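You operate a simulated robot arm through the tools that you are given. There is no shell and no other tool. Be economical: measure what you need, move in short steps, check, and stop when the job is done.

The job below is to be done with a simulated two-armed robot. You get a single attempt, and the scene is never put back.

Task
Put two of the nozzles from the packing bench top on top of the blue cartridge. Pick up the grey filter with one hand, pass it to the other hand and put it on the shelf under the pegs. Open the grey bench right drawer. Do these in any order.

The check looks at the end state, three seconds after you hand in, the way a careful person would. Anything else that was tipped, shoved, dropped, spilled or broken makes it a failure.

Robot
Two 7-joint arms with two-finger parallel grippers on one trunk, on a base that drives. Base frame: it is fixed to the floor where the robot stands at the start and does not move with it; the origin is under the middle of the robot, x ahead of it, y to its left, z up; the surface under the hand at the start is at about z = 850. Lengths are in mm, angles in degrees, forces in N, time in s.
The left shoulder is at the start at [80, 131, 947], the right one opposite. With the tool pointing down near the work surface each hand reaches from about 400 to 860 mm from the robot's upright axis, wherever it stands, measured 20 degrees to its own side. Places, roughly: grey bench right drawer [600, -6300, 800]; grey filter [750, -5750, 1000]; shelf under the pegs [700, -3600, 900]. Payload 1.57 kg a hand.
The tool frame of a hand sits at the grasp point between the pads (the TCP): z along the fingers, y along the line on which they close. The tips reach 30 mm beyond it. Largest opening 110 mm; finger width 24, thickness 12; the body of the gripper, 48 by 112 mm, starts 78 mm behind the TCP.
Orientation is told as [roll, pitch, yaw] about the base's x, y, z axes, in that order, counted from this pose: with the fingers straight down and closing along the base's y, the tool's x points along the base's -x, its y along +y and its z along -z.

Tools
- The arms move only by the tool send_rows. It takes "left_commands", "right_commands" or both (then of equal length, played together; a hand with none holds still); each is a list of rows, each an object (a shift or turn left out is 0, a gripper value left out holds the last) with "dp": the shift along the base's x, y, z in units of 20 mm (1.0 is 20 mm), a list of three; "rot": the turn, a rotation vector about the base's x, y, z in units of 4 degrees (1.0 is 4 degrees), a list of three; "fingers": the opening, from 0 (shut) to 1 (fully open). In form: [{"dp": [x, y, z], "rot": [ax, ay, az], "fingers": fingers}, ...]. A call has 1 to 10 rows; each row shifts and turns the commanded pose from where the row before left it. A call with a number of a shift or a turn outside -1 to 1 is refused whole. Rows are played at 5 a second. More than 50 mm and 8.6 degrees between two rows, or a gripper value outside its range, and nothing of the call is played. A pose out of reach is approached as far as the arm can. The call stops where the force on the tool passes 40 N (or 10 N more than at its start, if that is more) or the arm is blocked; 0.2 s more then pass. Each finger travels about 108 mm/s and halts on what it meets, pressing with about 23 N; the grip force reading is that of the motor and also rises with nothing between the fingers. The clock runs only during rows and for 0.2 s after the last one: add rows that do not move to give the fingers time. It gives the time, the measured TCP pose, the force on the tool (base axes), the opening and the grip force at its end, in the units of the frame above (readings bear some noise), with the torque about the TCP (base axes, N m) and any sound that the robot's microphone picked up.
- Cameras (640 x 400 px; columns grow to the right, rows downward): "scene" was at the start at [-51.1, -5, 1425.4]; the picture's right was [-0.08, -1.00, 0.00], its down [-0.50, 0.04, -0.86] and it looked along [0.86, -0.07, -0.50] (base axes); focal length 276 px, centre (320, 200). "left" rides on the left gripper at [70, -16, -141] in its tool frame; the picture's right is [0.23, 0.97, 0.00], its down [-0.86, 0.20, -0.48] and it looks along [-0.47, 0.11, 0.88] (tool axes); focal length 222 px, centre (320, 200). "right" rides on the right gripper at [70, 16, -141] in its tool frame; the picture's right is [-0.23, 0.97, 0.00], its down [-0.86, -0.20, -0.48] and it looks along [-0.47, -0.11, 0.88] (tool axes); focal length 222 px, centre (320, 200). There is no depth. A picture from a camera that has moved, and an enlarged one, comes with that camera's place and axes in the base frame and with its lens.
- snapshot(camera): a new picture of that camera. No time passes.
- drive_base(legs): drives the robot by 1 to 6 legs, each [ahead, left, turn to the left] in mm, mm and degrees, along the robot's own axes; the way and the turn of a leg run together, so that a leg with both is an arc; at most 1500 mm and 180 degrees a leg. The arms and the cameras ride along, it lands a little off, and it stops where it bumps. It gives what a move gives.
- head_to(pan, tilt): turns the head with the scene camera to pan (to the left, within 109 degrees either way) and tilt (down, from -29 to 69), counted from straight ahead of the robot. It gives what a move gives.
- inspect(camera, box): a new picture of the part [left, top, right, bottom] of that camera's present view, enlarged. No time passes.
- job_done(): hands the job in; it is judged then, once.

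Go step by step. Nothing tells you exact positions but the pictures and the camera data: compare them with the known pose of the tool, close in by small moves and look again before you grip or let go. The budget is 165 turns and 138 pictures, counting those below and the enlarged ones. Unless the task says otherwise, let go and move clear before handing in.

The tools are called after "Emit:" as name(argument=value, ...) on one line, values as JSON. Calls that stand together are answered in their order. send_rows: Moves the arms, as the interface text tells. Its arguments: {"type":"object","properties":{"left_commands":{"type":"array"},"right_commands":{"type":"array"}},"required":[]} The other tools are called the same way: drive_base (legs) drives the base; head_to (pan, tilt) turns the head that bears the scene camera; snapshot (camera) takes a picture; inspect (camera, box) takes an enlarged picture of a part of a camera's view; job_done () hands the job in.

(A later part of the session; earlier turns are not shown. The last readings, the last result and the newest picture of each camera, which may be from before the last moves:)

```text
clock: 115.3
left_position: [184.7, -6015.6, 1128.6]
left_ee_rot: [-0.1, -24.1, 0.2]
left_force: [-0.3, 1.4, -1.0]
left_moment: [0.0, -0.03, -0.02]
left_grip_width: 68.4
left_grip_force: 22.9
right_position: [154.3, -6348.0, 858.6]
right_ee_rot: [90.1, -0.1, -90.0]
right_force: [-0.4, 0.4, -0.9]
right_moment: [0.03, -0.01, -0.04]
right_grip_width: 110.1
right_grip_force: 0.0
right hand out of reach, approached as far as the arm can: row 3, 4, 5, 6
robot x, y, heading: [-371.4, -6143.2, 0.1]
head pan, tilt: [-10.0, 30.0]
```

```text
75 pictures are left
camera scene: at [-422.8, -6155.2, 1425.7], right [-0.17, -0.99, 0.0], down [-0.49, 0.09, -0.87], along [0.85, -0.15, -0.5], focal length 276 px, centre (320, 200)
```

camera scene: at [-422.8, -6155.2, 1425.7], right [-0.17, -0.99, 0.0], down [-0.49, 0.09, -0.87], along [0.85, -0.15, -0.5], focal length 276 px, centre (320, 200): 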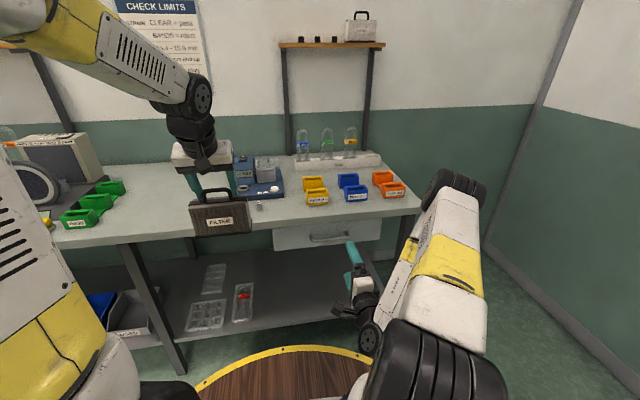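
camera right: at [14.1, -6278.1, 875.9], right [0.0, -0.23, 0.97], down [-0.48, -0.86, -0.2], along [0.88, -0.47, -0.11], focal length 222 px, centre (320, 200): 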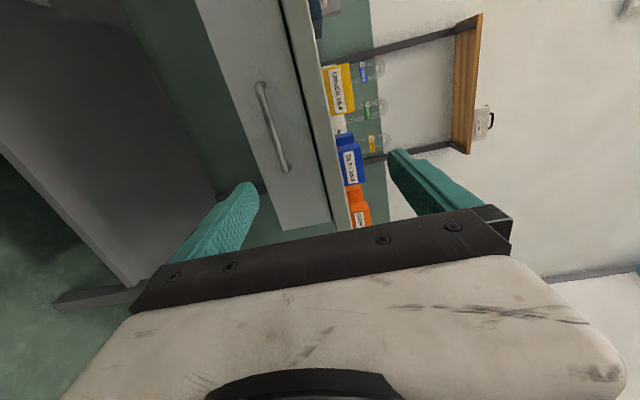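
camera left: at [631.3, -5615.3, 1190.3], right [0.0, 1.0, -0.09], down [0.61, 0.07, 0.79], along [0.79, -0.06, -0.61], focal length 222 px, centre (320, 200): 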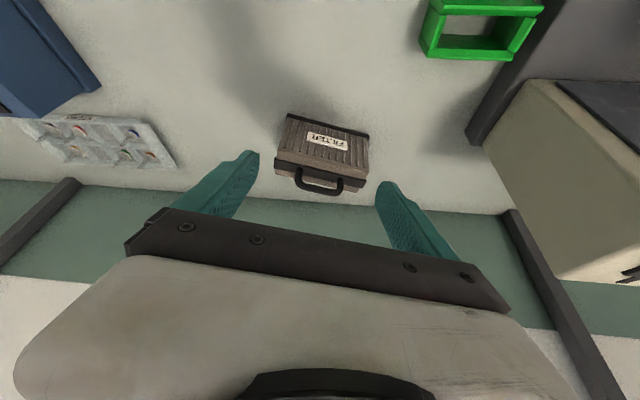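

The handle bar is at about x 377, y -6333, z 791. I align height and y, narrow the opening, and approach to x 320.

Emit:
send_rows(right_commands=[{"dp": [0, 0.4, -1], "fingers": 0.55}, {"dp": [0.5, 0.35, -1]}, {"dp": [1, 0, -1]}, {"dp": [1, 0, -0.37]}, {"dp": [1, 0, 0]}, {"dp": [1, 0, 0]}, {"dp": [1, 0, 0]}, {"dp": [1, 0, 0]}, {"dp": [1, 0, 0]}, {"dp": [0.3, 0, 0]}])

Emit:
snapshot(camera="right")

Emit:
inspect(camera="scene", box=[260, 190, 420, 290])

```text
clock: 117.5
left_position: [184.9, -6014.7, 1128.5]
left_ee_rot: [0.0, -24.0, 0.3]
left_force: [0.6, 0.0, -0.9]
left_moment: [-0.01, 0.0, 0.0]
left_grip_width: 68.4
left_grip_force: 23.3
right_position: [311.8, -6333.0, 792.2]
right_ee_rot: [90.0, -0.1, -89.8]
right_force: [1.4, -1.1, -0.2]
right_moment: [0.04, 0.01, 0.01]
right_grip_width: 60.4
right_grip_force: 0.1
robot x, y, heading: [-367.6, -6139.0, 0.2]
head pan, tilt: [-10.0, 30.0]
```

```text
74 pictures are left
camera right: at [170.6, -6263.7, 809.2], right [0.0, -0.23, 0.97], down [-0.48, -0.86, -0.2], along [0.88, -0.46, -0.11], focal length 222 px, centre (320, 200)
```

right: 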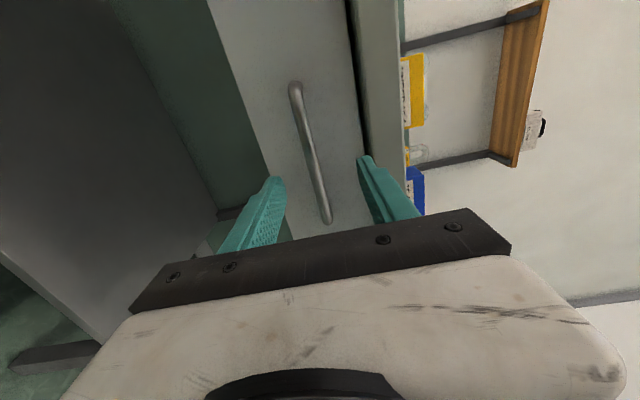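

```text
4.00 times, centred on (340, 240) of scene
camera zoom: at [-422.8, -6155.2, 1425.7], right [-0.17, -0.99, 0.0], down [-0.49, 0.09, -0.87], along [0.85, -0.15, -0.5], focal length 1102 px, centre (240, 40)
```

zoom: 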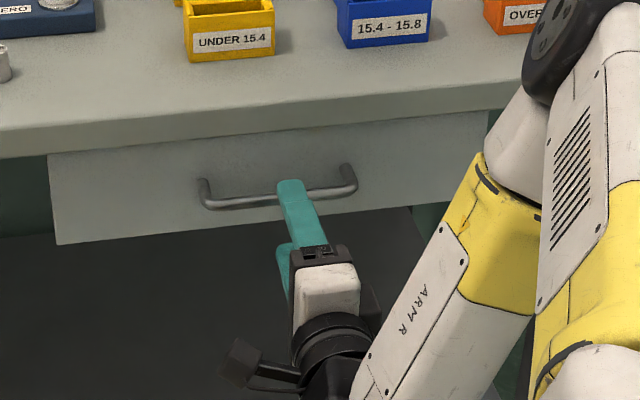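

The fingers straddle the bar level. I advance 54 mm and close on it.

Emit:
send_rows(right_commands=[{"dp": [0.7, 0, -0.2]}, {"dp": [0.7, 0, 0]}, {"dp": [0.7, 0, 0]}, {"dp": [0.6, 0, 0]}, {"fingers": 0.0}, {"dp": [0, 0, 0]}, {"dp": [0, 0, 0]}, {"dp": [0, 0, 0]}])

Emit:
inspect(camera="right", box=[200, 60, 440, 260])

```text
clock: 119.3
left_position: [185.0, -6015.3, 1128.5]
left_ee_rot: [0.1, -24.0, 0.4]
left_force: [-0.4, 1.1, -1.1]
left_moment: [-0.02, 0.0, 0.05]
left_grip_width: 67.9
left_grip_force: 23.2
right_position: [365.1, -6334.0, 785.1]
right_ee_rot: [89.6, -0.1, -89.8]
right_force: [1.8, 1.7, -24.6]
right_moment: [0.17, 0.28, 0.01]
right_grip_width: 11.5
right_grip_force: 29.0
robot x, y, heading: [-372.0, -6144.2, 0.2]
head pan, tilt: [-10.0, 30.0]
```

```text
2.00 times, centred on (320, 160) of right
camera zoom: at [223.2, -6263.8, 803.4], right [0.01, -0.23, 0.97], down [-0.48, -0.86, -0.2], along [0.88, -0.46, -0.11], focal length 444 px, centre (320, 280)
```

zoom: 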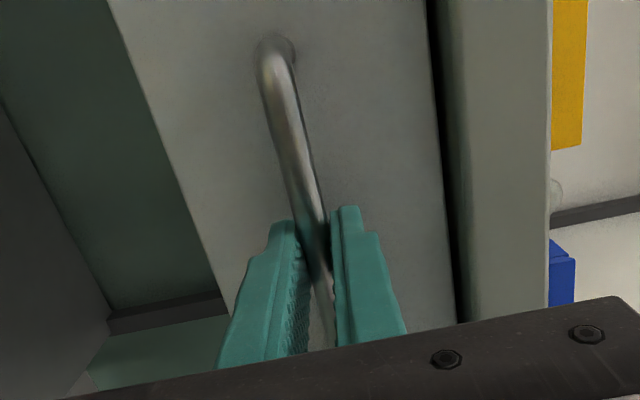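

The bar is gripped at 11.5 mm. I relax the height by 4 mm, then pull straight back.

Emit:
send_rows(right_commands=[{"dp": [0, 0, -0.2]}, {"dp": [-0.5, 0, 0]}, {"dp": [-0.7, 0, 0]}, {"dp": [-0.8, 0, 0]}, {"dp": [-0.8, 0, 0]}])

Emit:
snapshot(camera="scene")

```text
clock: 120.5
left_position: [183.7, -6015.3, 1128.3]
left_ee_rot: [0.0, -24.0, 0.3]
left_force: [0.0, 0.9, -1.5]
left_moment: [0.0, -0.01, 0.01]
left_grip_width: 68.1
left_grip_force: 22.8
right_position: [309.3, -6332.7, 783.9]
right_ee_rot: [90.2, -0.1, -89.9]
right_force: [2.0, 2.0, 12.2]
right_moment: [0.22, -0.15, -0.79]
right_grip_width: 11.8
right_grip_force: 29.5
robot x, y, heading: [-369.8, -6138.8, 0.2]
head pan, tilt: [-10.0, 30.0]
```

```text
71 pictures are left
camera scene: at [-423.0, -6155.0, 1425.7], right [-0.17, -0.99, 0.0], down [-0.49, 0.09, -0.87], along [0.85, -0.15, -0.5], focal length 276 px, centre (320, 200)
```

scene: 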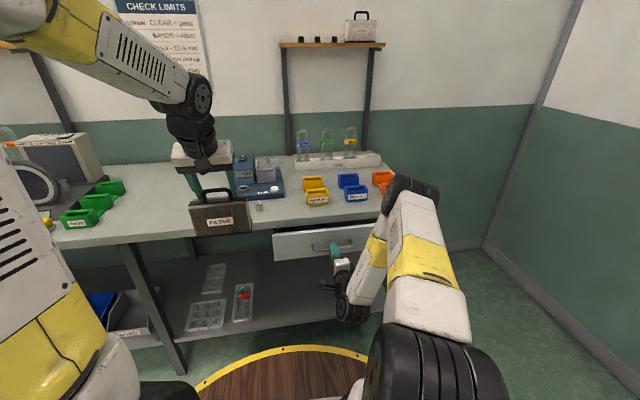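

The drawer is coming out. I pull the rest by driving the base back, which keeps the wrist clear of the deck.

Emit:
drive_base(legs=[[-100, 0, 0]])

Emit:
drive_base(legs=[[-100, 0, 0]])

Emit:
snapshot(camera="scene")

```text
clock: 121.7
left_position: [82.5, -6015.0, 1127.9]
left_ee_rot: [0.0, -24.0, 0.3]
left_force: [-0.4, 0.2, -1.5]
left_moment: [0.01, 0.04, 0.03]
left_grip_width: 68.3
left_grip_force: 23.5
right_position: [207.7, -6332.8, 785.7]
right_ee_rot: [90.4, -0.1, -89.9]
right_force: [2.1, 0.4, 28.9]
right_moment: [0.17, -0.4, 0.52]
right_grip_width: 11.7
right_grip_force: 29.2
robot x, y, heading: [-472.6, -6142.5, 0.3]
head pan, tilt: [-10.0, 30.0]
```

```text
clock: 122.8
left_position: [-18.0, -6016.0, 1129.6]
left_ee_rot: [0.1, -24.1, 0.3]
left_force: [0.1, 0.1, -1.7]
left_moment: [-0.03, -0.01, 0.02]
left_grip_width: 68.3
left_grip_force: 22.5
right_position: [107.0, -6333.3, 785.0]
right_ee_rot: [90.4, -0.1, -89.8]
right_force: [1.4, 4.3, 6.4]
right_moment: [0.13, -0.07, -0.18]
right_grip_width: 11.6
right_grip_force: 28.9
robot x, y, heading: [-573.5, -6140.5, 0.2]
head pan, tilt: [-10.0, 30.0]
```

```text
70 pictures are left
camera scene: at [-625.0, -6155.7, 1425.7], right [-0.17, -0.99, 0.0], down [-0.49, 0.09, -0.87], along [0.85, -0.15, -0.5], focal length 276 px, centre (320, 200)
```

scene: 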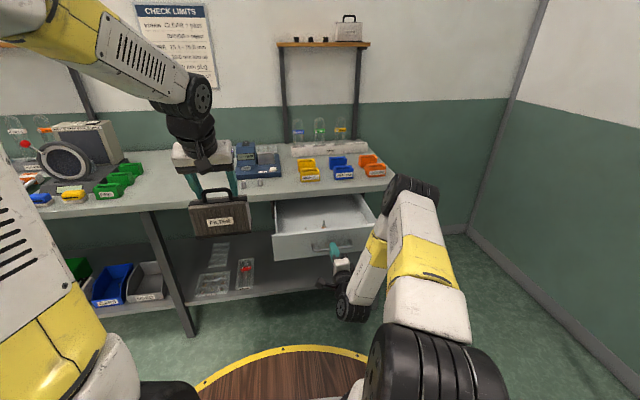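

The drawer is open by about 260 mm. I release and back the robot away.

Emit:
send_rows(right_commands=[{"fingers": 0.5}, {"dp": [0, 0, 0]}, {"dp": [0, 0, 0]}, {"dp": [-0.3, 0, 0]}])

Emit:
drive_base(legs=[[-200, 0, 0]])

Emit:
snapshot(camera="scene")

```text
clock: 123.8
left_position: [-18.1, -6016.0, 1128.9]
left_ee_rot: [0.0, -23.9, 0.4]
left_force: [-0.2, 0.8, -1.5]
left_moment: [0.01, -0.01, -0.02]
left_grip_width: 68.1
left_grip_force: 22.9
right_position: [102.7, -6335.0, 784.5]
right_ee_rot: [90.4, -0.1, -89.8]
right_force: [0.0, 0.2, -0.1]
right_moment: [-0.02, -0.01, 0.0]
right_grip_width: 55.2
right_grip_force: 0.1
robot x, y, heading: [-572.3, -6140.3, -0.1]
head pan, tilt: [-10.0, 30.0]
```

```text
clock: 125.4
left_position: [-216.9, -6018.2, 1127.9]
left_ee_rot: [0.0, -23.9, 0.1]
left_force: [0.4, -0.1, -0.5]
left_moment: [0.03, -0.05, 0.05]
left_grip_width: 68.3
left_grip_force: 22.9
right_position: [-98.4, -6335.2, 784.2]
right_ee_rot: [90.5, -0.1, -89.9]
right_force: [0.4, -0.2, -0.2]
right_moment: [0.01, 0.01, -0.01]
right_grip_width: 55.0
right_grip_force: 0.1
robot x, y, heading: [-772.0, -6138.8, -0.1]
head pan, tilt: [-10.0, 30.0]
```

```text
69 pictures are left
camera scene: at [-824.3, -6156.4, 1425.7], right [-0.17, -0.99, 0.0], down [-0.49, 0.09, -0.87], along [0.85, -0.15, -0.5], focal length 276 px, centre (320, 200)
```

scene: 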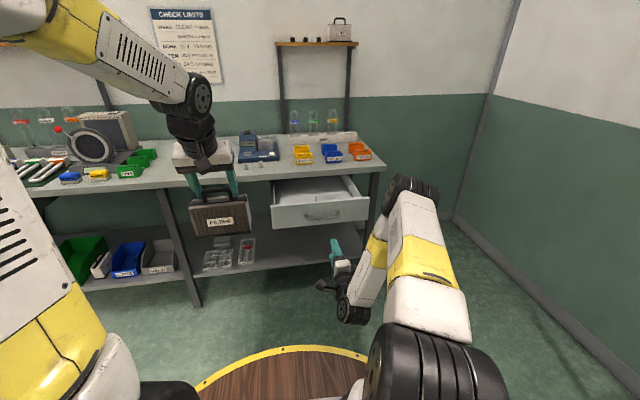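

The drawer stays open. Now I turn the right hand so that it points left (+y) with its fingers closing along x, to take the filter by its body.

Emit:
send_rows(right_commands=[{"dp": [-0.5, -0.5, 0.7], "rot": [1, 1, 1], "fingers": 1.0}, {"dp": [-0.5, -0.5, 0.7], "rot": [1, 1, 1]}, {"dp": [-0.5, -0.5, 0.7], "rot": [1, 1, 1]}, {"dp": [-0.5, -0.5, 0.7], "rot": [1, 1, 1]}, {"dp": [-0.5, -0.5, 0.7], "rot": [1, 1, 1]}, {"dp": [-0.5, -0.5, 0.7], "rot": [1, 1, 1]}, {"dp": [-0.5, -0.5, 0.7], "rot": [1, 1, 1]}, {"dp": [-0.5, -0.5, 0.7], "rot": [1, 1, 1]}, {"dp": [-0.5, -0.5, 0.7], "rot": [1, 1, 1]}])

Emit:
snapshot(camera="scene")

```text
clock: 127.4
left_position: [-217.1, -6017.3, 1128.7]
left_ee_rot: [-0.1, -24.0, 0.3]
left_force: [0.5, 0.5, -1.9]
left_moment: [0.02, -0.05, 0.0]
left_grip_width: 67.9
left_grip_force: 22.9
right_position: [-188.6, -6425.7, 912.7]
right_ee_rot: [63.1, 43.7, -62.4]
right_force: [0.3, 0.4, -0.3]
right_moment: [-0.02, 0.02, 0.02]
right_grip_width: 109.9
right_grip_force: 0.0
robot x, y, heading: [-770.7, -6143.4, -0.1]
head pan, tilt: [-10.0, 30.0]
```

```text
68 pictures are left
camera scene: at [-824.3, -6156.3, 1425.7], right [-0.17, -0.99, 0.0], down [-0.49, 0.09, -0.87], along [0.85, -0.15, -0.5], focal length 276 px, centre (320, 200)
```

scene: 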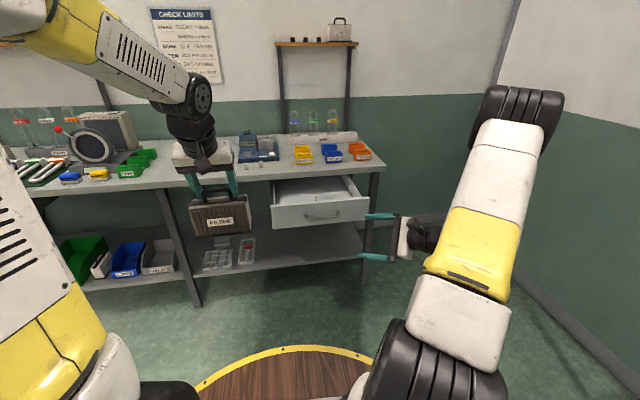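

Turning works. I finish the turn while rising to the filter body's height (z≈1050).

Emit:
send_rows(right_commands=[{"dp": [-0.1, 0, 0.85], "rot": [1, 1, 1]}, {"dp": [-0.1, 0, 0.85], "rot": [1, 1, 1]}, {"dp": [-0.1, 0, 0.85], "rot": [1, 1, 1]}, {"dp": [-0.1, 0, 0.85], "rot": [1, 1, 1]}, {"dp": [-0.1, 0, 0.85], "rot": [1, 1, 1]}, {"dp": [-0.1, 0, 0.85], "rot": [1, 1, 1]}, {"dp": [-0.1, 0, 0.85], "rot": [1, 1, 1]}, {"dp": [-0.1, 0, 0.85], "rot": [1, 1, 1]}, {"rot": [0.32, 0.32, 0.32]}, {"dp": [0, 0, 0]}])

Emit:
snapshot(camera="right")

Emit:
snapshot(camera="scene")

```text
clock: 129.6
left_position: [-216.5, -6016.7, 1127.8]
left_ee_rot: [0.1, -24.0, 0.1]
left_force: [-0.3, -0.1, -0.6]
left_moment: [-0.01, -0.01, -0.02]
left_grip_width: 68.0
left_grip_force: 23.5
right_position: [-205.4, -6424.7, 1048.0]
right_ee_rot: [163.0, 89.8, 72.5]
right_force: [-0.2, 0.2, 0.2]
right_moment: [0.01, 0.0, -0.02]
right_grip_width: 110.1
right_grip_force: 0.1
robot x, y, heading: [-772.7, -6138.0, 0.1]
head pan, tilt: [-10.0, 30.0]
```

```text
67 pictures are left
camera right: at [-188.9, -6567.0, 1118.2], right [0.97, -0.01, -0.23], down [-0.2, -0.47, -0.86], along [-0.1, 0.88, -0.46], focal length 222 px, centre (320, 200)
```

right: 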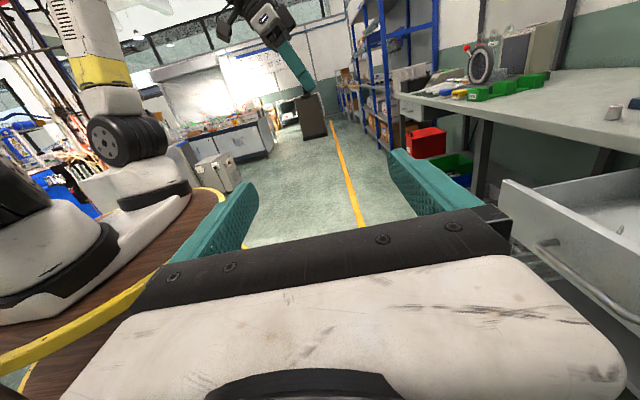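

```text
66 pictures are left
camera scene: at [-824.4, -6156.4, 1425.7], right [-0.17, -0.99, 0.0], down [-0.49, 0.09, -0.87], along [0.85, -0.15, -0.5], focal length 276 px, centre (320, 200)
```

scene: 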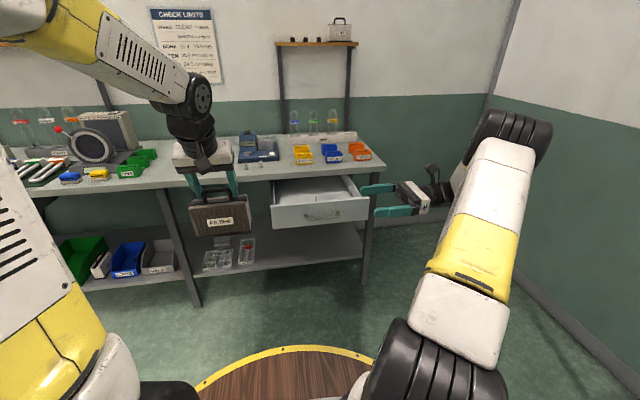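

The filter's end face is at x≈-213 and z≈1020–1098. I move the right hand toward it, stopping short to check.

Emit:
send_rows(right_commands=[{"dp": [0, 1, 0]}, {"dp": [0, 1, 0]}, {"dp": [0, 1, 0]}, {"dp": [0, 1, 0]}, {"dp": [0, 1, 0]}, {"dp": [0, 1, 0]}, {"dp": [-0.3, 1, 0.1]}, {"dp": [0, 1, 0]}, {"dp": [0, 1, 0]}, {"dp": [0, 1, 0]}])

Emit:
send_rows(right_commands=[{"dp": [0, 1, 0]}, {"dp": [0, 1, 0]}, {"dp": [0, 1, 0]}, {"dp": [0, 0, 0]}])

Emit:
snapshot(camera="right")

Emit:
snapshot(camera="scene")

```text
clock: 131.8
left_position: [-216.6, -6017.0, 1129.6]
left_ee_rot: [-0.1, -23.9, 0.2]
left_force: [-0.2, 0.3, -1.3]
left_moment: [0.01, 0.04, 0.04]
left_grip_width: 67.8
left_grip_force: 23.1
right_position: [-210.5, -6223.7, 1047.4]
right_ee_rot: [147.4, 89.9, 56.9]
right_force: [0.3, 0.4, 0.2]
right_moment: [0.05, 0.01, 0.0]
right_grip_width: 110.2
right_grip_force: 0.1
robot x, y, heading: [-770.6, -6145.9, 0.0]
head pan, tilt: [-10.0, 30.0]
```

```text
clock: 132.8
left_position: [-216.9, -6016.8, 1128.7]
left_ee_rot: [0.0, -23.9, 0.3]
left_force: [0.7, -0.2, -0.7]
left_moment: [0.04, 0.01, -0.01]
left_grip_width: 67.9
left_grip_force: 22.8
right_position: [-211.2, -6165.7, 1049.3]
right_ee_rot: [149.1, 89.9, 58.7]
right_force: [0.0, 0.3, 0.1]
right_moment: [-0.04, -0.02, -0.01]
right_grip_width: 110.1
right_grip_force: 0.1
robot x, y, heading: [-774.1, -6141.9, 0.1]
head pan, tilt: [-10.0, 30.0]
```

```text
65 pictures are left
camera right: at [-194.9, -6306.8, 1119.4], right [0.97, -0.01, -0.23], down [-0.2, -0.48, -0.86], along [-0.1, 0.88, -0.46], focal length 222 px, centre (320, 200)
```

right: 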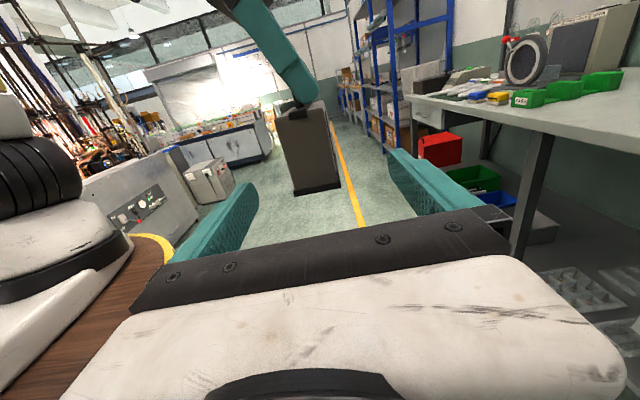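

```text
64 pictures are left
camera scene: at [-824.4, -6156.4, 1425.7], right [-0.17, -0.99, 0.0], down [-0.49, 0.09, -0.87], along [0.85, -0.15, -0.5], focal length 276 px, centre (320, 200)
```

scene: 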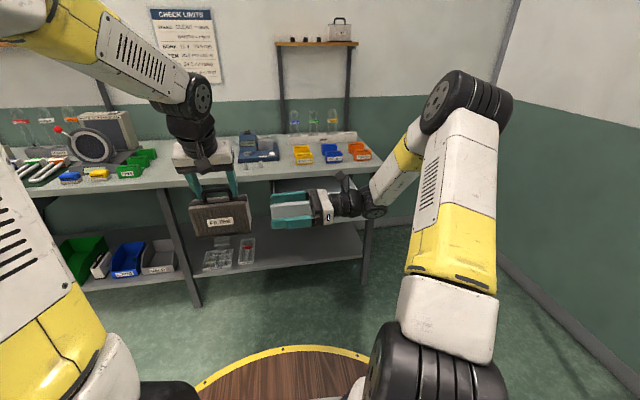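

The end face is centred at x≈-218 and z≈1020–1099. I'll grip a bit higher at z≈1072 so the hand clears the shelf later, then slide in 110 mm.

Emit:
send_rows(right_commands=[{"dp": [-0.35, 0, 0.6]}, {"dp": [0, 0, 0.55]}, {"dp": [0, 0.7, 0]}, {"dp": [0, 0.8, 0]}, {"dp": [0, 0.8, 0]}, {"dp": [0, 0.8, 0]}, {"dp": [0, 0.8, 0]}, {"dp": [0, 0.8, 0]}, {"dp": [0, 0.8, 0]}, {"dp": [0, 0, 0]}])

Emit:
snapshot(camera="right")

Emit:
inspect(camera="scene", box=[140, 120, 380, 260])

```text
clock: 135.0
left_position: [-217.1, -6017.5, 1127.7]
left_ee_rot: [0.0, -24.0, 0.2]
left_force: [-1.0, 0.4, -1.3]
left_moment: [-0.01, 0.0, 0.0]
left_grip_width: 67.9
left_grip_force: 23.3
right_position: [-216.7, -6054.7, 1071.3]
right_ee_rot: [145.3, 89.9, 54.9]
right_force: [-0.4, 0.6, 0.0]
right_moment: [0.02, 0.01, -0.03]
right_grip_width: 109.8
right_grip_force: 0.0
robot x, y, heading: [-774.8, -6142.2, 0.1]
head pan, tilt: [-10.0, 30.0]
```

```text
63 pictures are left
camera right: at [-201.2, -6196.2, 1142.3], right [0.97, -0.01, -0.23], down [-0.2, -0.48, -0.86], along [-0.1, 0.88, -0.46], focal length 222 px, centre (320, 200)
```

right: 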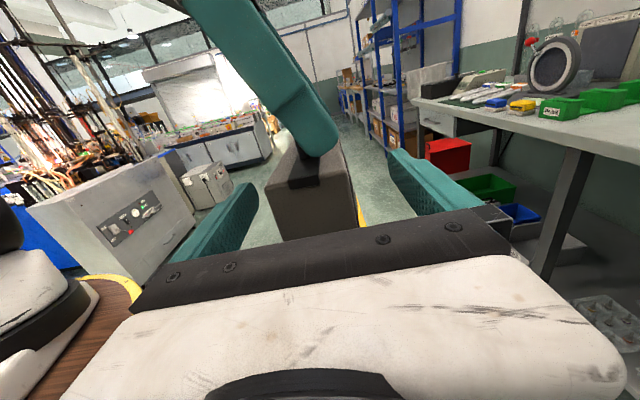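

```text
2.67 times, centred on (260, 190) of scene
camera zoom: at [-824.4, -6156.4, 1425.7], right [-0.17, -0.99, 0.0], down [-0.49, 0.09, -0.87], along [0.85, -0.15, -0.5], focal length 735 px, centre (480, 227)
```

zoom: 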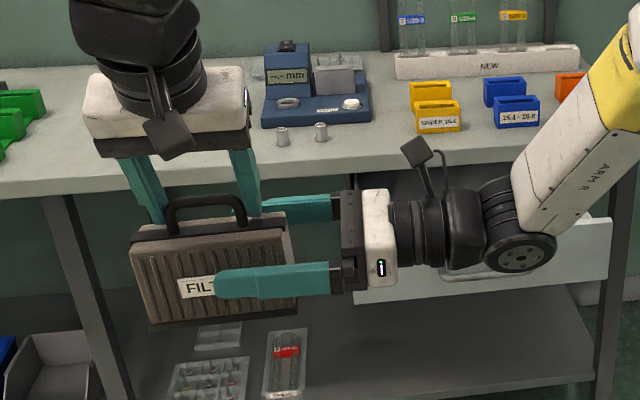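

The right fingers straddle the filter body. I close them.

Emit:
send_rows(right_commands=[{"fingers": 0.0}, {"dp": [0, 0, 0]}, {"dp": [0, 0, 0]}, {"dp": [0, 0, 0]}])

Emit:
snapshot(camera="right")

```text
clock: 136.0
left_position: [-215.7, -6016.6, 1129.7]
left_ee_rot: [-0.1, -24.2, 0.1]
left_force: [20.4, 5.0, -2.9]
left_moment: [-0.01, -0.83, 0.01]
left_grip_width: 68.1
left_grip_force: 23.2
right_position: [-218.4, -6054.0, 1073.5]
right_ee_rot: [152.0, 89.8, 61.8]
right_force: [-20.6, -6.6, 1.5]
right_moment: [0.39, -0.38, 0.77]
right_grip_width: 50.0
right_grip_force: 23.0
robot x, y, heading: [-773.3, -6145.0, -0.0]
head pan, tilt: [-10.0, 30.0]
```

```text
61 pictures are left
camera right: at [-201.9, -6196.0, 1142.3], right [0.97, 0.0, -0.23], down [-0.2, -0.48, -0.86], along [-0.11, 0.88, -0.46], focal length 222 px, centre (320, 200)
```

right: 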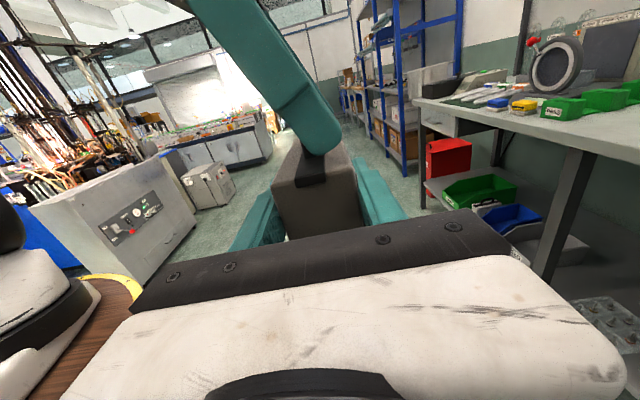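

Firm grip at 50 mm. I relax the side load by moving the right hand 4 mm, then open the left hand and lift it away.

Emit:
send_rows(right_commands=[{"dp": [-0.15, -0.05, 0]}, {"dp": [0, 0, 0]}])

Emit:
send_rows(left_commands=[{"fingers": 0.85}, {"dp": [0, 0, 0]}, {"dp": [0, 0, 0]}, {"dp": [-0.2, 0, 0.5]}, {"dp": [-0.2, 0, 0.5]}, {"dp": [-0.2, 0, 0.5]}, {"dp": [-0.2, 0, 0.7]}, {"dp": [-0.2, 0, 0.7]}, {"dp": [0, 0.5, 0.5]}, {"dp": [0, 0.5, 0]}])

Emit:
inspect(camera="scene", box=[140, 100, 380, 260])

Emit:
snapshot(camera="right")

```text
clock: 136.6
left_position: [-217.3, -6018.5, 1129.2]
left_ee_rot: [-0.1, -24.0, 0.2]
left_force: [8.7, -5.8, 3.6]
left_moment: [-0.18, -0.35, -0.17]
left_grip_width: 68.0
left_grip_force: 23.1
right_position: [-219.5, -6056.6, 1071.3]
right_ee_rot: [129.0, 90.0, 38.6]
right_force: [-7.9, 6.1, -3.2]
right_moment: [-0.36, -0.12, 0.51]
right_grip_width: 49.6
right_grip_force: 22.9
robot x, y, heading: [-770.6, -6140.5, 0.1]
head pan, tilt: [-10.0, 30.0]
```

```text
clock: 138.8
left_position: [-237.0, -5995.9, 1197.5]
left_ee_rot: [0.1, -23.9, 0.2]
left_force: [0.6, -0.3, 0.6]
left_moment: [0.0, 0.0, -0.04]
left_grip_width: 93.3
left_grip_force: 0.1
right_position: [-219.5, -6056.1, 1071.2]
right_ee_rot: [148.9, 89.9, 58.5]
right_force: [0.2, -0.3, -0.2]
right_moment: [-0.06, -0.01, 0.01]
right_grip_width: 49.7
right_grip_force: 23.0
robot x, y, heading: [-772.8, -6143.8, -0.0]
head pan, tilt: [-10.0, 30.0]
```

```text
2.50 times, centred on (260, 180) of scene
camera zoom: at [-824.3, -6156.4, 1425.7], right [-0.17, -0.99, 0.0], down [-0.49, 0.09, -0.87], along [0.85, -0.15, -0.5], focal length 689 px, centre (470, 250)
```

zoom: 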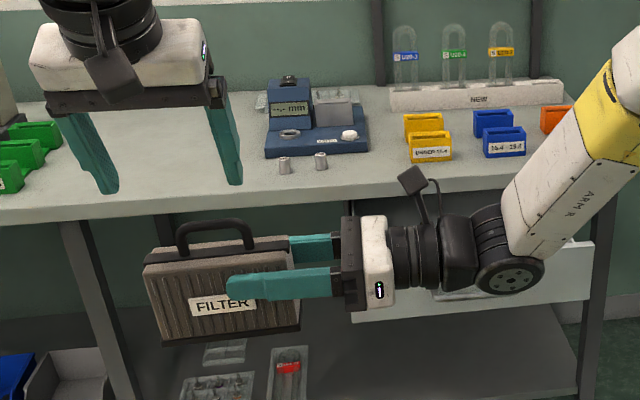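

```text
59 pictures are left
camera right: at [-204.1, -6197.9, 1142.5], right [0.97, -0.01, -0.23], down [-0.2, -0.48, -0.86], along [-0.1, 0.88, -0.46], focal length 222 px, centre (320, 200)
```

right: 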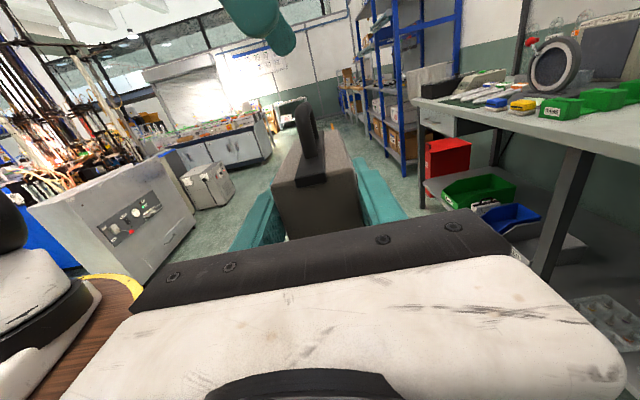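

Handover done: the right hand holds the filter alone. I move the left hand aside and turn the right hand by -90° about z so that the filter points forward, for an easy straight-in placement.

Emit:
send_rows(left_commands=[{"dp": [-0.3, 1, 0]}, {"dp": [-0.3, 1, 0]}, {"dp": [-0.3, 1, 0]}, {"dp": [-0.3, 1, 0]}, {"dp": [-0.3, 1, 0]}, {"dp": [-0.3, 1, 0]}, {"dp": [-0.3, 1, 0]}, {"dp": [-0.3, 1, 0]}, {"dp": [-0.3, 0.5, 0]}, {"dp": [0, 0, 0]}], right_commands=[{"dp": [0, -1, 0]}, {"dp": [0, -1, 0], "rot": [0, 0, -1]}, {"dp": [0, -1, 0], "rot": [0, 0, -1]}, {"dp": [0, -1, 0], "rot": [0, 0, -1]}, {"dp": [0, -1, 0], "rot": [0, 0, -1]}, {"dp": [0, -0.5, 0], "rot": [0, 0, -1]}, {"dp": [0, -0.5, 0], "rot": [0, 0, -1]}, {"dp": [0, -0.5, 0], "rot": [0, 0, -1]}, {"dp": [0, -0.5, 0], "rot": [0, 0, -1]}, {"dp": [0, -0.5, 0], "rot": [0, 0, -1]}])

Emit:
send_rows(right_commands=[{"dp": [0, -0.5, 0], "rot": [0, 0, -1]}, {"dp": [0, -0.5, 0], "rot": [0, 0, -1]}, {"dp": [0, -0.5, 0], "rot": [0, 0, -1]}, {"dp": [0, -0.5, 0], "rot": [0, 0, -1]}, {"dp": [0, -0.5, 0], "rot": [0, 0, -1]}, {"dp": [0, -0.5, 0], "rot": [0, 0, -1]}, {"dp": [0, -0.5, 0], "rot": [0, 0, -1]}, {"dp": [0, -0.5, 0], "rot": [0, 0, -1]}, {"rot": [0, 0, -1]}, {"rot": [0, 0, -1]}])

Emit:
snapshot(camera="scene")

```text
clock: 141.0
left_position: [-289.2, -5827.0, 1197.4]
left_ee_rot: [0.0, -24.0, 0.3]
left_force: [-0.1, 0.3, 0.8]
left_moment: [0.0, 0.0, -0.02]
left_grip_width: 93.5
left_grip_force: 0.0
right_position: [-220.3, -6207.3, 1072.0]
right_ee_rot: [131.7, 89.9, 5.2]
right_force: [1.3, 0.7, -0.3]
right_moment: [-0.02, 0.05, 0.0]
right_grip_width: 49.3
right_grip_force: 23.2
robot x, y, heading: [-770.0, -6143.3, 0.1]
head pan, tilt: [-10.0, 30.0]
```

```text
clock: 143.2
left_position: [-290.1, -5827.2, 1197.0]
left_ee_rot: [0.0, -24.0, 0.2]
left_force: [0.0, -0.2, 0.5]
left_moment: [-0.02, -0.01, 0.02]
left_grip_width: 93.3
left_grip_force: 0.0
right_position: [-174.5, -6299.9, 1067.9]
right_ee_rot: [141.9, 89.8, -24.6]
right_force: [0.4, 0.1, 0.1]
right_moment: [-0.01, 0.02, 0.04]
right_grip_width: 49.9
right_grip_force: 23.4
right hand out of reach, approached as far as the arm can: row 5, 6, 7, 8, 9, 10
robot x, y, heading: [-772.9, -6143.7, 0.3]
head pan, tilt: [-10.0, 30.0]
```

```text
58 pictures are left
camera scene: at [-824.5, -6156.5, 1425.7], right [-0.17, -0.99, 0.0], down [-0.49, 0.09, -0.87], along [0.85, -0.15, -0.5], focal length 276 px, centre (320, 200)
```

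scene: 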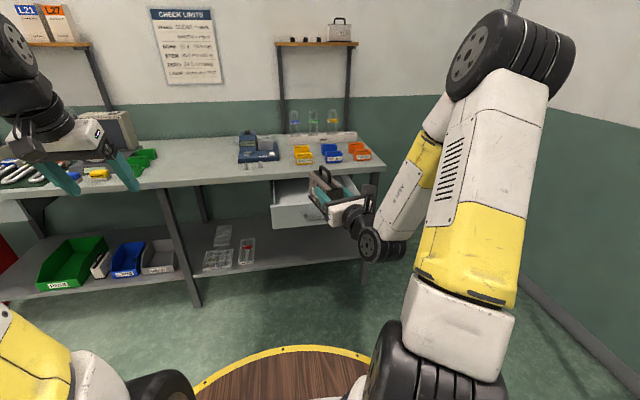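

Nearly turned (76°), though the arm wanted more forward distance. I extend a bit and finish the turn.

Emit:
send_rows(right_commands=[{"dp": [1, 0, 0]}, {"dp": [1, 0, 0]}, {"dp": [1, 0, 0]}, {"dp": [1, 0, 0]}, {"dp": [1, 0, 0], "rot": [0, 0, -1]}, {"dp": [0.5, 0, 0], "rot": [0, 0, -1]}, {"rot": [0, 0, -1]}, {"rot": [0, 0, -0.6]}, {"dp": [0, 0, 0]}])

Emit:
snapshot(camera="scene")

Emit:
snapshot(camera="right")

```text
clock: 145.2
left_position: [-291.4, -5828.0, 1195.3]
left_ee_rot: [-0.1, -24.0, 0.3]
left_force: [1.1, -0.8, 0.3]
left_moment: [0.01, -0.03, 0.02]
left_grip_width: 93.6
left_grip_force: 0.1
right_position: [-74.8, -6299.6, 1066.4]
right_ee_rot: [142.8, 89.9, -27.7]
right_force: [-0.2, 0.2, -0.5]
right_moment: [-0.01, 0.07, -0.02]
right_grip_width: 49.7
right_grip_force: 23.0
right hand out of reach, approached as far as the arm can: row 6, 7
robot x, y, heading: [-775.8, -6142.8, 0.1]
head pan, tilt: [-10.0, 30.0]
```

```text
57 pictures are left
camera scene: at [-824.4, -6156.4, 1425.7], right [-0.17, -0.99, 0.0], down [-0.49, 0.09, -0.87], along [0.85, -0.15, -0.5], focal length 276 px, centre (320, 200)
```

scene: 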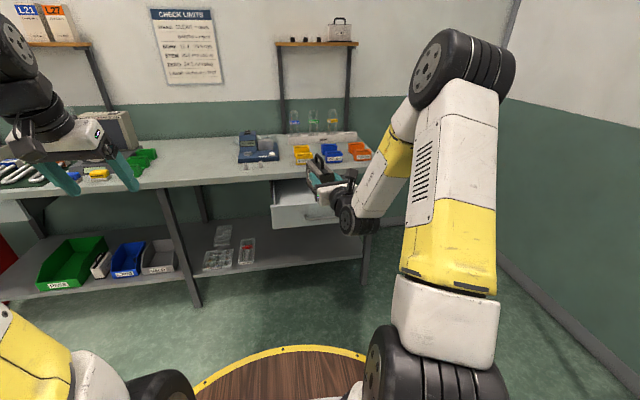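

```text
56 pictures are left
camera right: at [-210.7, -6338.8, 1136.2], right [0.16, -0.96, -0.23], down [-0.5, 0.12, -0.86], along [0.85, 0.25, -0.46], focal length 222 px, centre (320, 200)
```

right: 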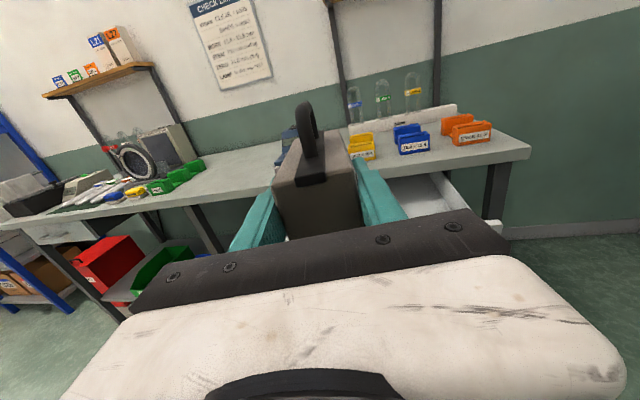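

The filter points nearly forward (10° off, which is fine). Next I drive back along the aisle to the pegs shelf with arms held, and look.

Emit:
drive_base(legs=[[0, 1350, 0], [0, 1340, 0]])

Emit:
head_to(pan=0, tilt=25)

Emit:
snapshot(camera="scene")

Emit:
snapshot(camera="right")

```text
clock: 158.3
left_position: [-240.3, -3158.1, 1196.9]
left_ee_rot: [0.0, -24.1, -1.3]
left_force: [0.8, 0.7, 0.4]
left_moment: [-0.02, -0.03, -0.02]
left_grip_width: 93.4
left_grip_force: 0.1
right_position: [-36.8, -3637.3, 1065.1]
right_ee_rot: [142.3, 89.9, -29.6]
right_force: [-0.5, 0.6, -0.5]
right_moment: [0.01, 0.06, -0.01]
right_grip_width: 49.9
right_grip_force: 23.0
robot x, y, heading: [-727.5, -3460.4, -1.3]
head pan, tilt: [-10.0, 30.0]
```

```text
clock: 159.0
left_position: [-239.5, -3157.8, 1196.3]
left_ee_rot: [0.0, -24.0, -1.3]
left_force: [-0.7, 0.4, -0.3]
left_moment: [0.0, 0.01, -0.01]
left_grip_width: 93.4
left_grip_force: 0.0
right_position: [-36.7, -3637.0, 1065.3]
right_ee_rot: [139.4, 89.8, -32.4]
right_force: [-0.1, -0.1, 0.3]
right_moment: [0.01, 0.05, 0.01]
right_grip_width: 49.7
right_grip_force: 22.7
robot x, y, heading: [-729.3, -3461.4, -1.5]
head pan, tilt: [0.0, 25.0]
```

```text
55 pictures are left
camera scene: at [-779.3, -3456.9, 1433.7], right [-0.03, -1.0, 0.0], down [-0.42, 0.01, -0.91], along [0.91, -0.02, -0.42], focal length 276 px, centre (320, 200)
```

scene: 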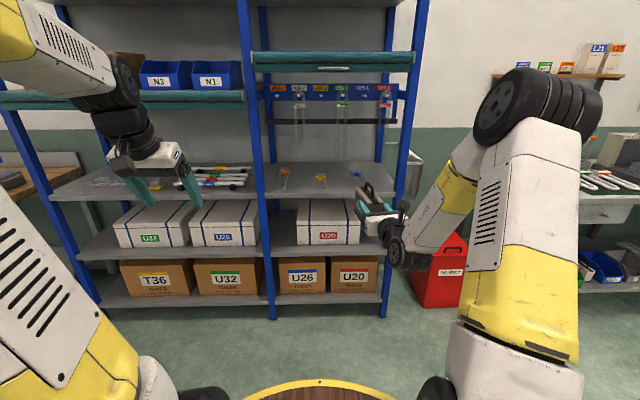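

```text
54 pictures are left
camera right: at [-174.4, -3671.8, 1136.2], right [0.14, -0.96, -0.23], down [-0.5, 0.13, -0.86], along [0.86, 0.23, -0.46], focal length 222 px, centre (320, 200)
```

right: 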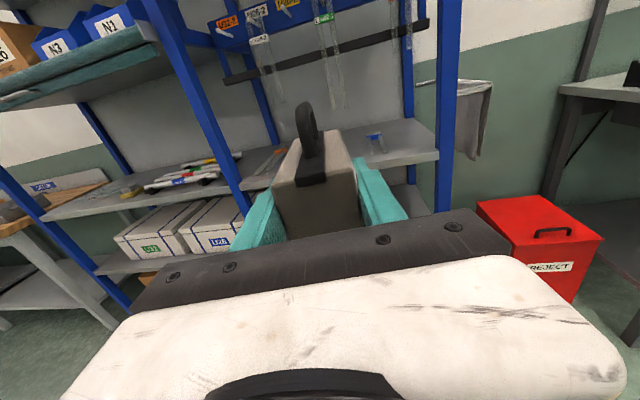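

I zoom on the shelf to find free space and its height.

Emit:
inspect(camera="scene", box=[240, 70, 440, 210])

```text
2.86 times, centred on (340, 140) of scene
camera zoom: at [-779.3, -3456.9, 1433.7], right [-0.03, -1.0, 0.0], down [-0.42, 0.01, -0.91], along [0.91, -0.02, -0.42], focal length 787 px, centre (263, 371)
```

zoom: 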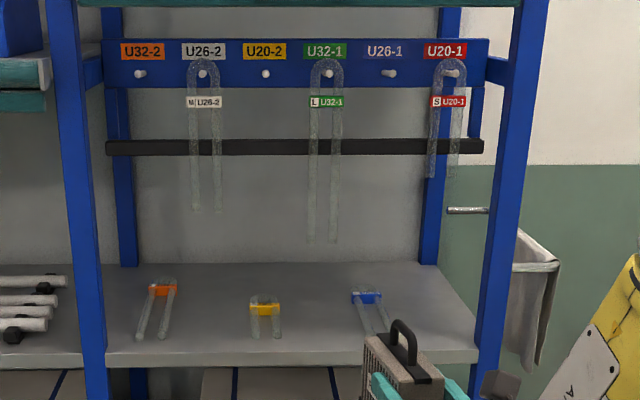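

There's free space between the yellow and blue tubes near y≈-3597. I approach part way and use the right camera for height.

Emit:
drive_base(legs=[[0, 49, 0], [330, 0, 0]])

Emit:
snapshot(camera="right")

Emit:
snapshot(camera="scene")

```text
clock: 161.7
left_position: [95.9, -3118.3, 1195.9]
left_ee_rot: [0.1, -24.0, -1.6]
left_force: [0.2, 0.4, -0.4]
left_moment: [0.03, 0.01, 0.0]
left_grip_width: 93.5
left_grip_force: 0.1
right_position: [297.4, -3597.6, 1065.7]
right_ee_rot: [141.3, 89.9, -30.8]
right_force: [-0.1, -0.4, -0.8]
right_moment: [-0.01, 0.04, 0.04]
right_grip_width: 49.8
right_grip_force: 23.1
robot x, y, heading: [-392.4, -3418.8, -1.6]
head pan, tilt: [0.0, 25.0]
```

```text
52 pictures are left
camera right: at [160.0, -3632.4, 1136.3], right [0.13, -0.96, -0.23], down [-0.5, 0.13, -0.86], along [0.86, 0.23, -0.46], focal length 222 px, centre (320, 200)
```

right: 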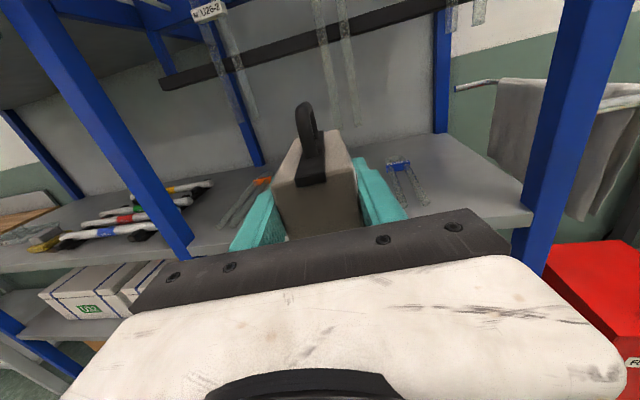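

```text
51 pictures are left
camera scene: at [-444.3, -3415.8, 1433.7], right [-0.03, -1.0, 0.0], down [-0.42, 0.01, -0.91], along [0.91, -0.03, -0.42], focal length 276 px, centre (320, 200)
```

scene: 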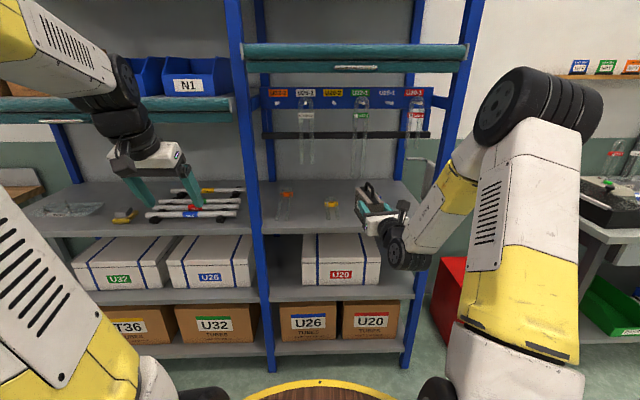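

By triangulation, the shelf top is at z≈868 and its front at x≈485. I lower the filter to about 60 mm above the shelf and drive in 285 mm.

Emit:
send_rows(right_commands=[{"dp": [0, 0, -1]}, {"dp": [0, 0, -1]}, {"dp": [0, 0, -1]}, {"dp": [0, 0, -1]}, {"dp": [0, 0, 0]}])

Emit:
snapshot(camera="right")

Emit:
inspect(camera="scene", box=[240, 150, 440, 280])

```text
clock: 162.9
left_position: [95.7, -3117.7, 1195.7]
left_ee_rot: [0.1, -24.0, -1.5]
left_force: [0.2, 0.1, 1.1]
left_moment: [0.0, 0.03, -0.05]
left_grip_width: 93.5
left_grip_force: 0.1
right_position: [296.6, -3596.8, 986.5]
right_ee_rot: [144.9, 89.8, -27.2]
right_force: [0.6, 0.5, -0.8]
right_moment: [-0.04, 0.06, 0.04]
right_grip_width: 49.9
right_grip_force: 22.8
robot x, y, heading: [-393.4, -3418.5, -2.0]
head pan, tilt: [0.0, 25.0]
```

```text
50 pictures are left
camera right: at [158.9, -3631.7, 1055.7], right [0.13, -0.96, -0.23], down [-0.5, 0.13, -0.86], along [0.86, 0.23, -0.46], focal length 222 px, centre (320, 200)
```

right: 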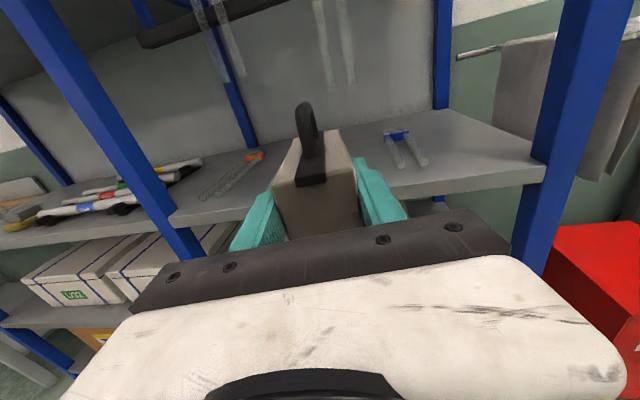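

```text
3.08 times, centred on (340, 215) of scene
camera zoom: at [-444.3, -3415.8, 1433.7], right [-0.03, -1.0, 0.0], down [-0.42, 0.01, -0.91], along [0.91, -0.03, -0.42], focal length 848 px, centre (258, 154)
```

zoom: 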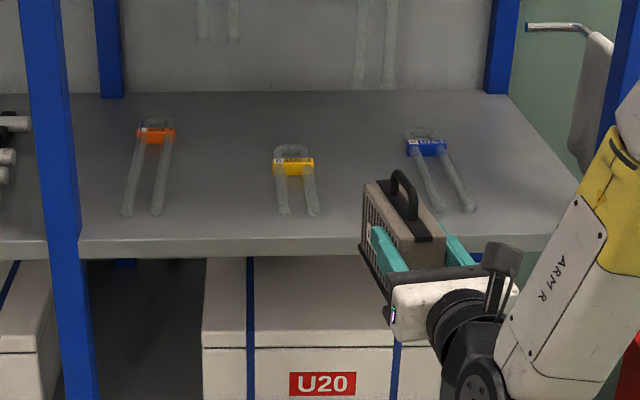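

The gap between the yellow and blue tubes is about 173 mm, centred at y≈-3608. I drive in.

Emit:
drive_base(legs=[[180, -8, 0]])

Emit:
drive_base(legs=[[100, 0, 0]])

Emit:
head_to(pan=-5, tilt=35)

Emit:
snapshot(camera="scene")

Emit:
snapshot(camera="right")

```text
clock: 164.4
left_position: [274.7, -3131.3, 1196.7]
left_ee_rot: [-0.1, -24.1, -1.5]
left_force: [-0.1, 0.6, 0.4]
left_moment: [0.03, 0.01, -0.02]
left_grip_width: 93.6
left_grip_force: 0.0
right_position: [475.4, -3608.3, 984.6]
right_ee_rot: [140.8, 89.8, -31.3]
right_force: [0.5, 0.2, -1.0]
right_moment: [-0.04, 0.06, -0.03]
right_grip_width: 49.5
right_grip_force: 23.1
robot x, y, heading: [-214.3, -3429.4, -1.8]
head pan, tilt: [0.0, 25.0]
```

```text
clock: 165.6
left_position: [373.3, -3133.5, 1195.6]
left_ee_rot: [0.0, -24.1, -1.3]
left_force: [0.6, 0.4, -0.3]
left_moment: [-0.01, 0.03, -0.03]
left_grip_width: 93.4
left_grip_force: 0.1
right_position: [575.0, -3611.1, 984.8]
right_ee_rot: [140.8, 89.8, -31.3]
right_force: [0.3, -0.3, 0.6]
right_moment: [0.0, 0.06, -0.01]
right_grip_width: 49.6
right_grip_force: 22.9
robot x, y, heading: [-114.9, -3434.2, -1.5]
head pan, tilt: [0.0, 25.0]
```

```text
clock: 166.3
left_position: [373.2, -3132.9, 1196.1]
left_ee_rot: [-0.1, -24.1, -1.4]
left_force: [-0.1, -0.8, -0.4]
left_moment: [0.0, 0.02, 0.0]
left_grip_width: 93.5
left_grip_force: 0.2
right_position: [573.9, -3611.4, 985.9]
right_ee_rot: [138.9, 89.9, -33.2]
right_force: [-0.8, 0.4, -0.2]
right_moment: [-0.02, 0.06, 0.0]
right_grip_width: 49.5
right_grip_force: 23.0
robot x, y, heading: [-116.8, -3434.9, -1.4]
head pan, tilt: [-5.0, 35.0]
```

```text
48 pictures are left
camera scene: at [-170.3, -3439.1, 1418.0], right [-0.11, -0.99, 0.0], down [-0.57, 0.07, -0.82], along [0.81, -0.09, -0.57], focal length 276 px, centre (320, 200)
```

scene: 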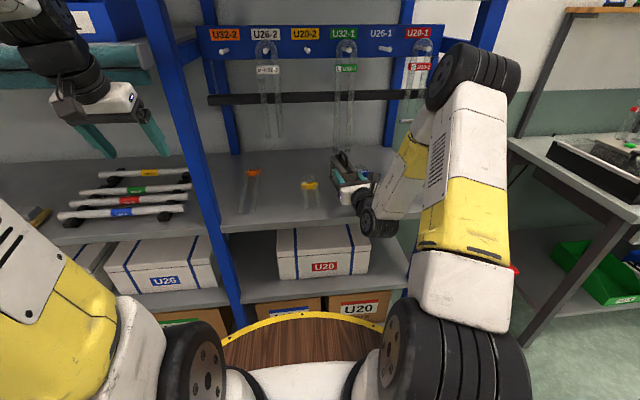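

```text
47 pictures are left
camera right: at [437.7, -3646.8, 1055.8], right [0.13, -0.96, -0.23], down [-0.5, 0.13, -0.86], along [0.86, 0.23, -0.46], focal length 222 px, centre (320, 200)
```

right: 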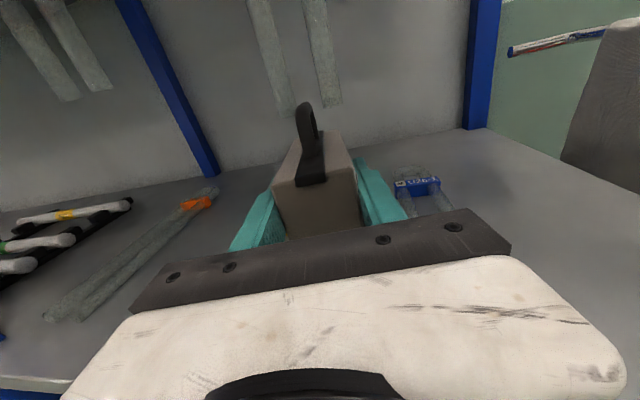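

I zoom in to check clearance to both tubes before lowering.

Emit:
inspect(camera="scene", box=[270, 130, 430, 240])

```text
3.64 times, centred on (350, 185) of scene
camera zoom: at [-170.3, -3439.1, 1418.0], right [-0.11, -0.99, 0.0], down [-0.57, 0.07, -0.82], along [0.81, -0.09, -0.57], focal length 1002 px, centre (211, 254)
```

zoom: 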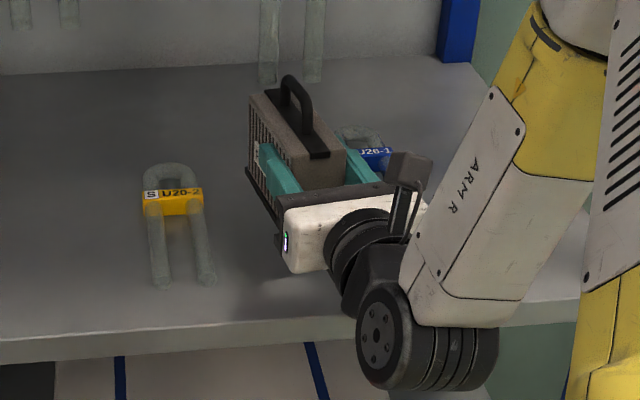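

Clearances are about 40 mm to each tube. I lower 46 mm, then feel for the shelf in small steps.

Emit:
send_rows(right_commands=[{"dp": [0, 0, -0.6]}, {"dp": [0, 0, -0.6]}, {"dp": [0, 0, -0.6]}, {"dp": [0, 0, -0.5]}, {"dp": [0, 0, 0]}])

Emit:
inspect(camera="scene", box=[270, 130, 430, 240])

```text
clock: 167.5
left_position: [372.8, -3133.7, 1195.7]
left_ee_rot: [0.0, -24.2, -1.4]
left_force: [0.3, 0.3, 0.4]
left_moment: [-0.02, 0.04, -0.01]
left_grip_width: 93.5
left_grip_force: 0.0
right_position: [575.6, -3612.3, 940.7]
right_ee_rot: [165.1, 89.5, -7.1]
right_force: [-2.6, -1.7, 18.2]
right_moment: [0.11, -0.1, -0.05]
right_grip_width: 49.8
right_grip_force: 22.5
robot x, y, heading: [-115.0, -3434.0, -1.3]
head pan, tilt: [-5.0, 35.0]
```

```text
3.64 times, centred on (350, 185) of scene
camera zoom: at [-171.1, -3439.0, 1417.9], right [-0.11, -0.99, 0.0], down [-0.57, 0.07, -0.82], along [0.81, -0.09, -0.57], focal length 1002 px, centre (211, 254)
```

zoom: 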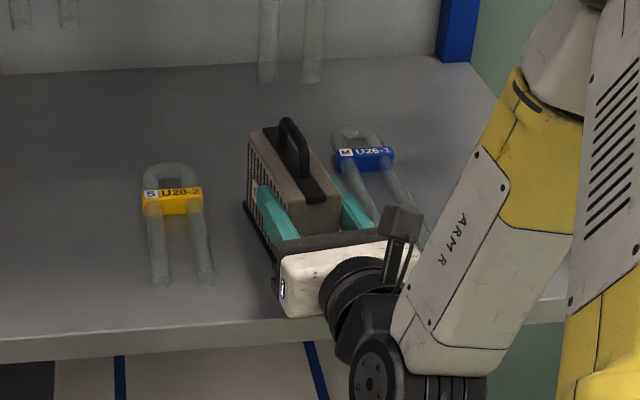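

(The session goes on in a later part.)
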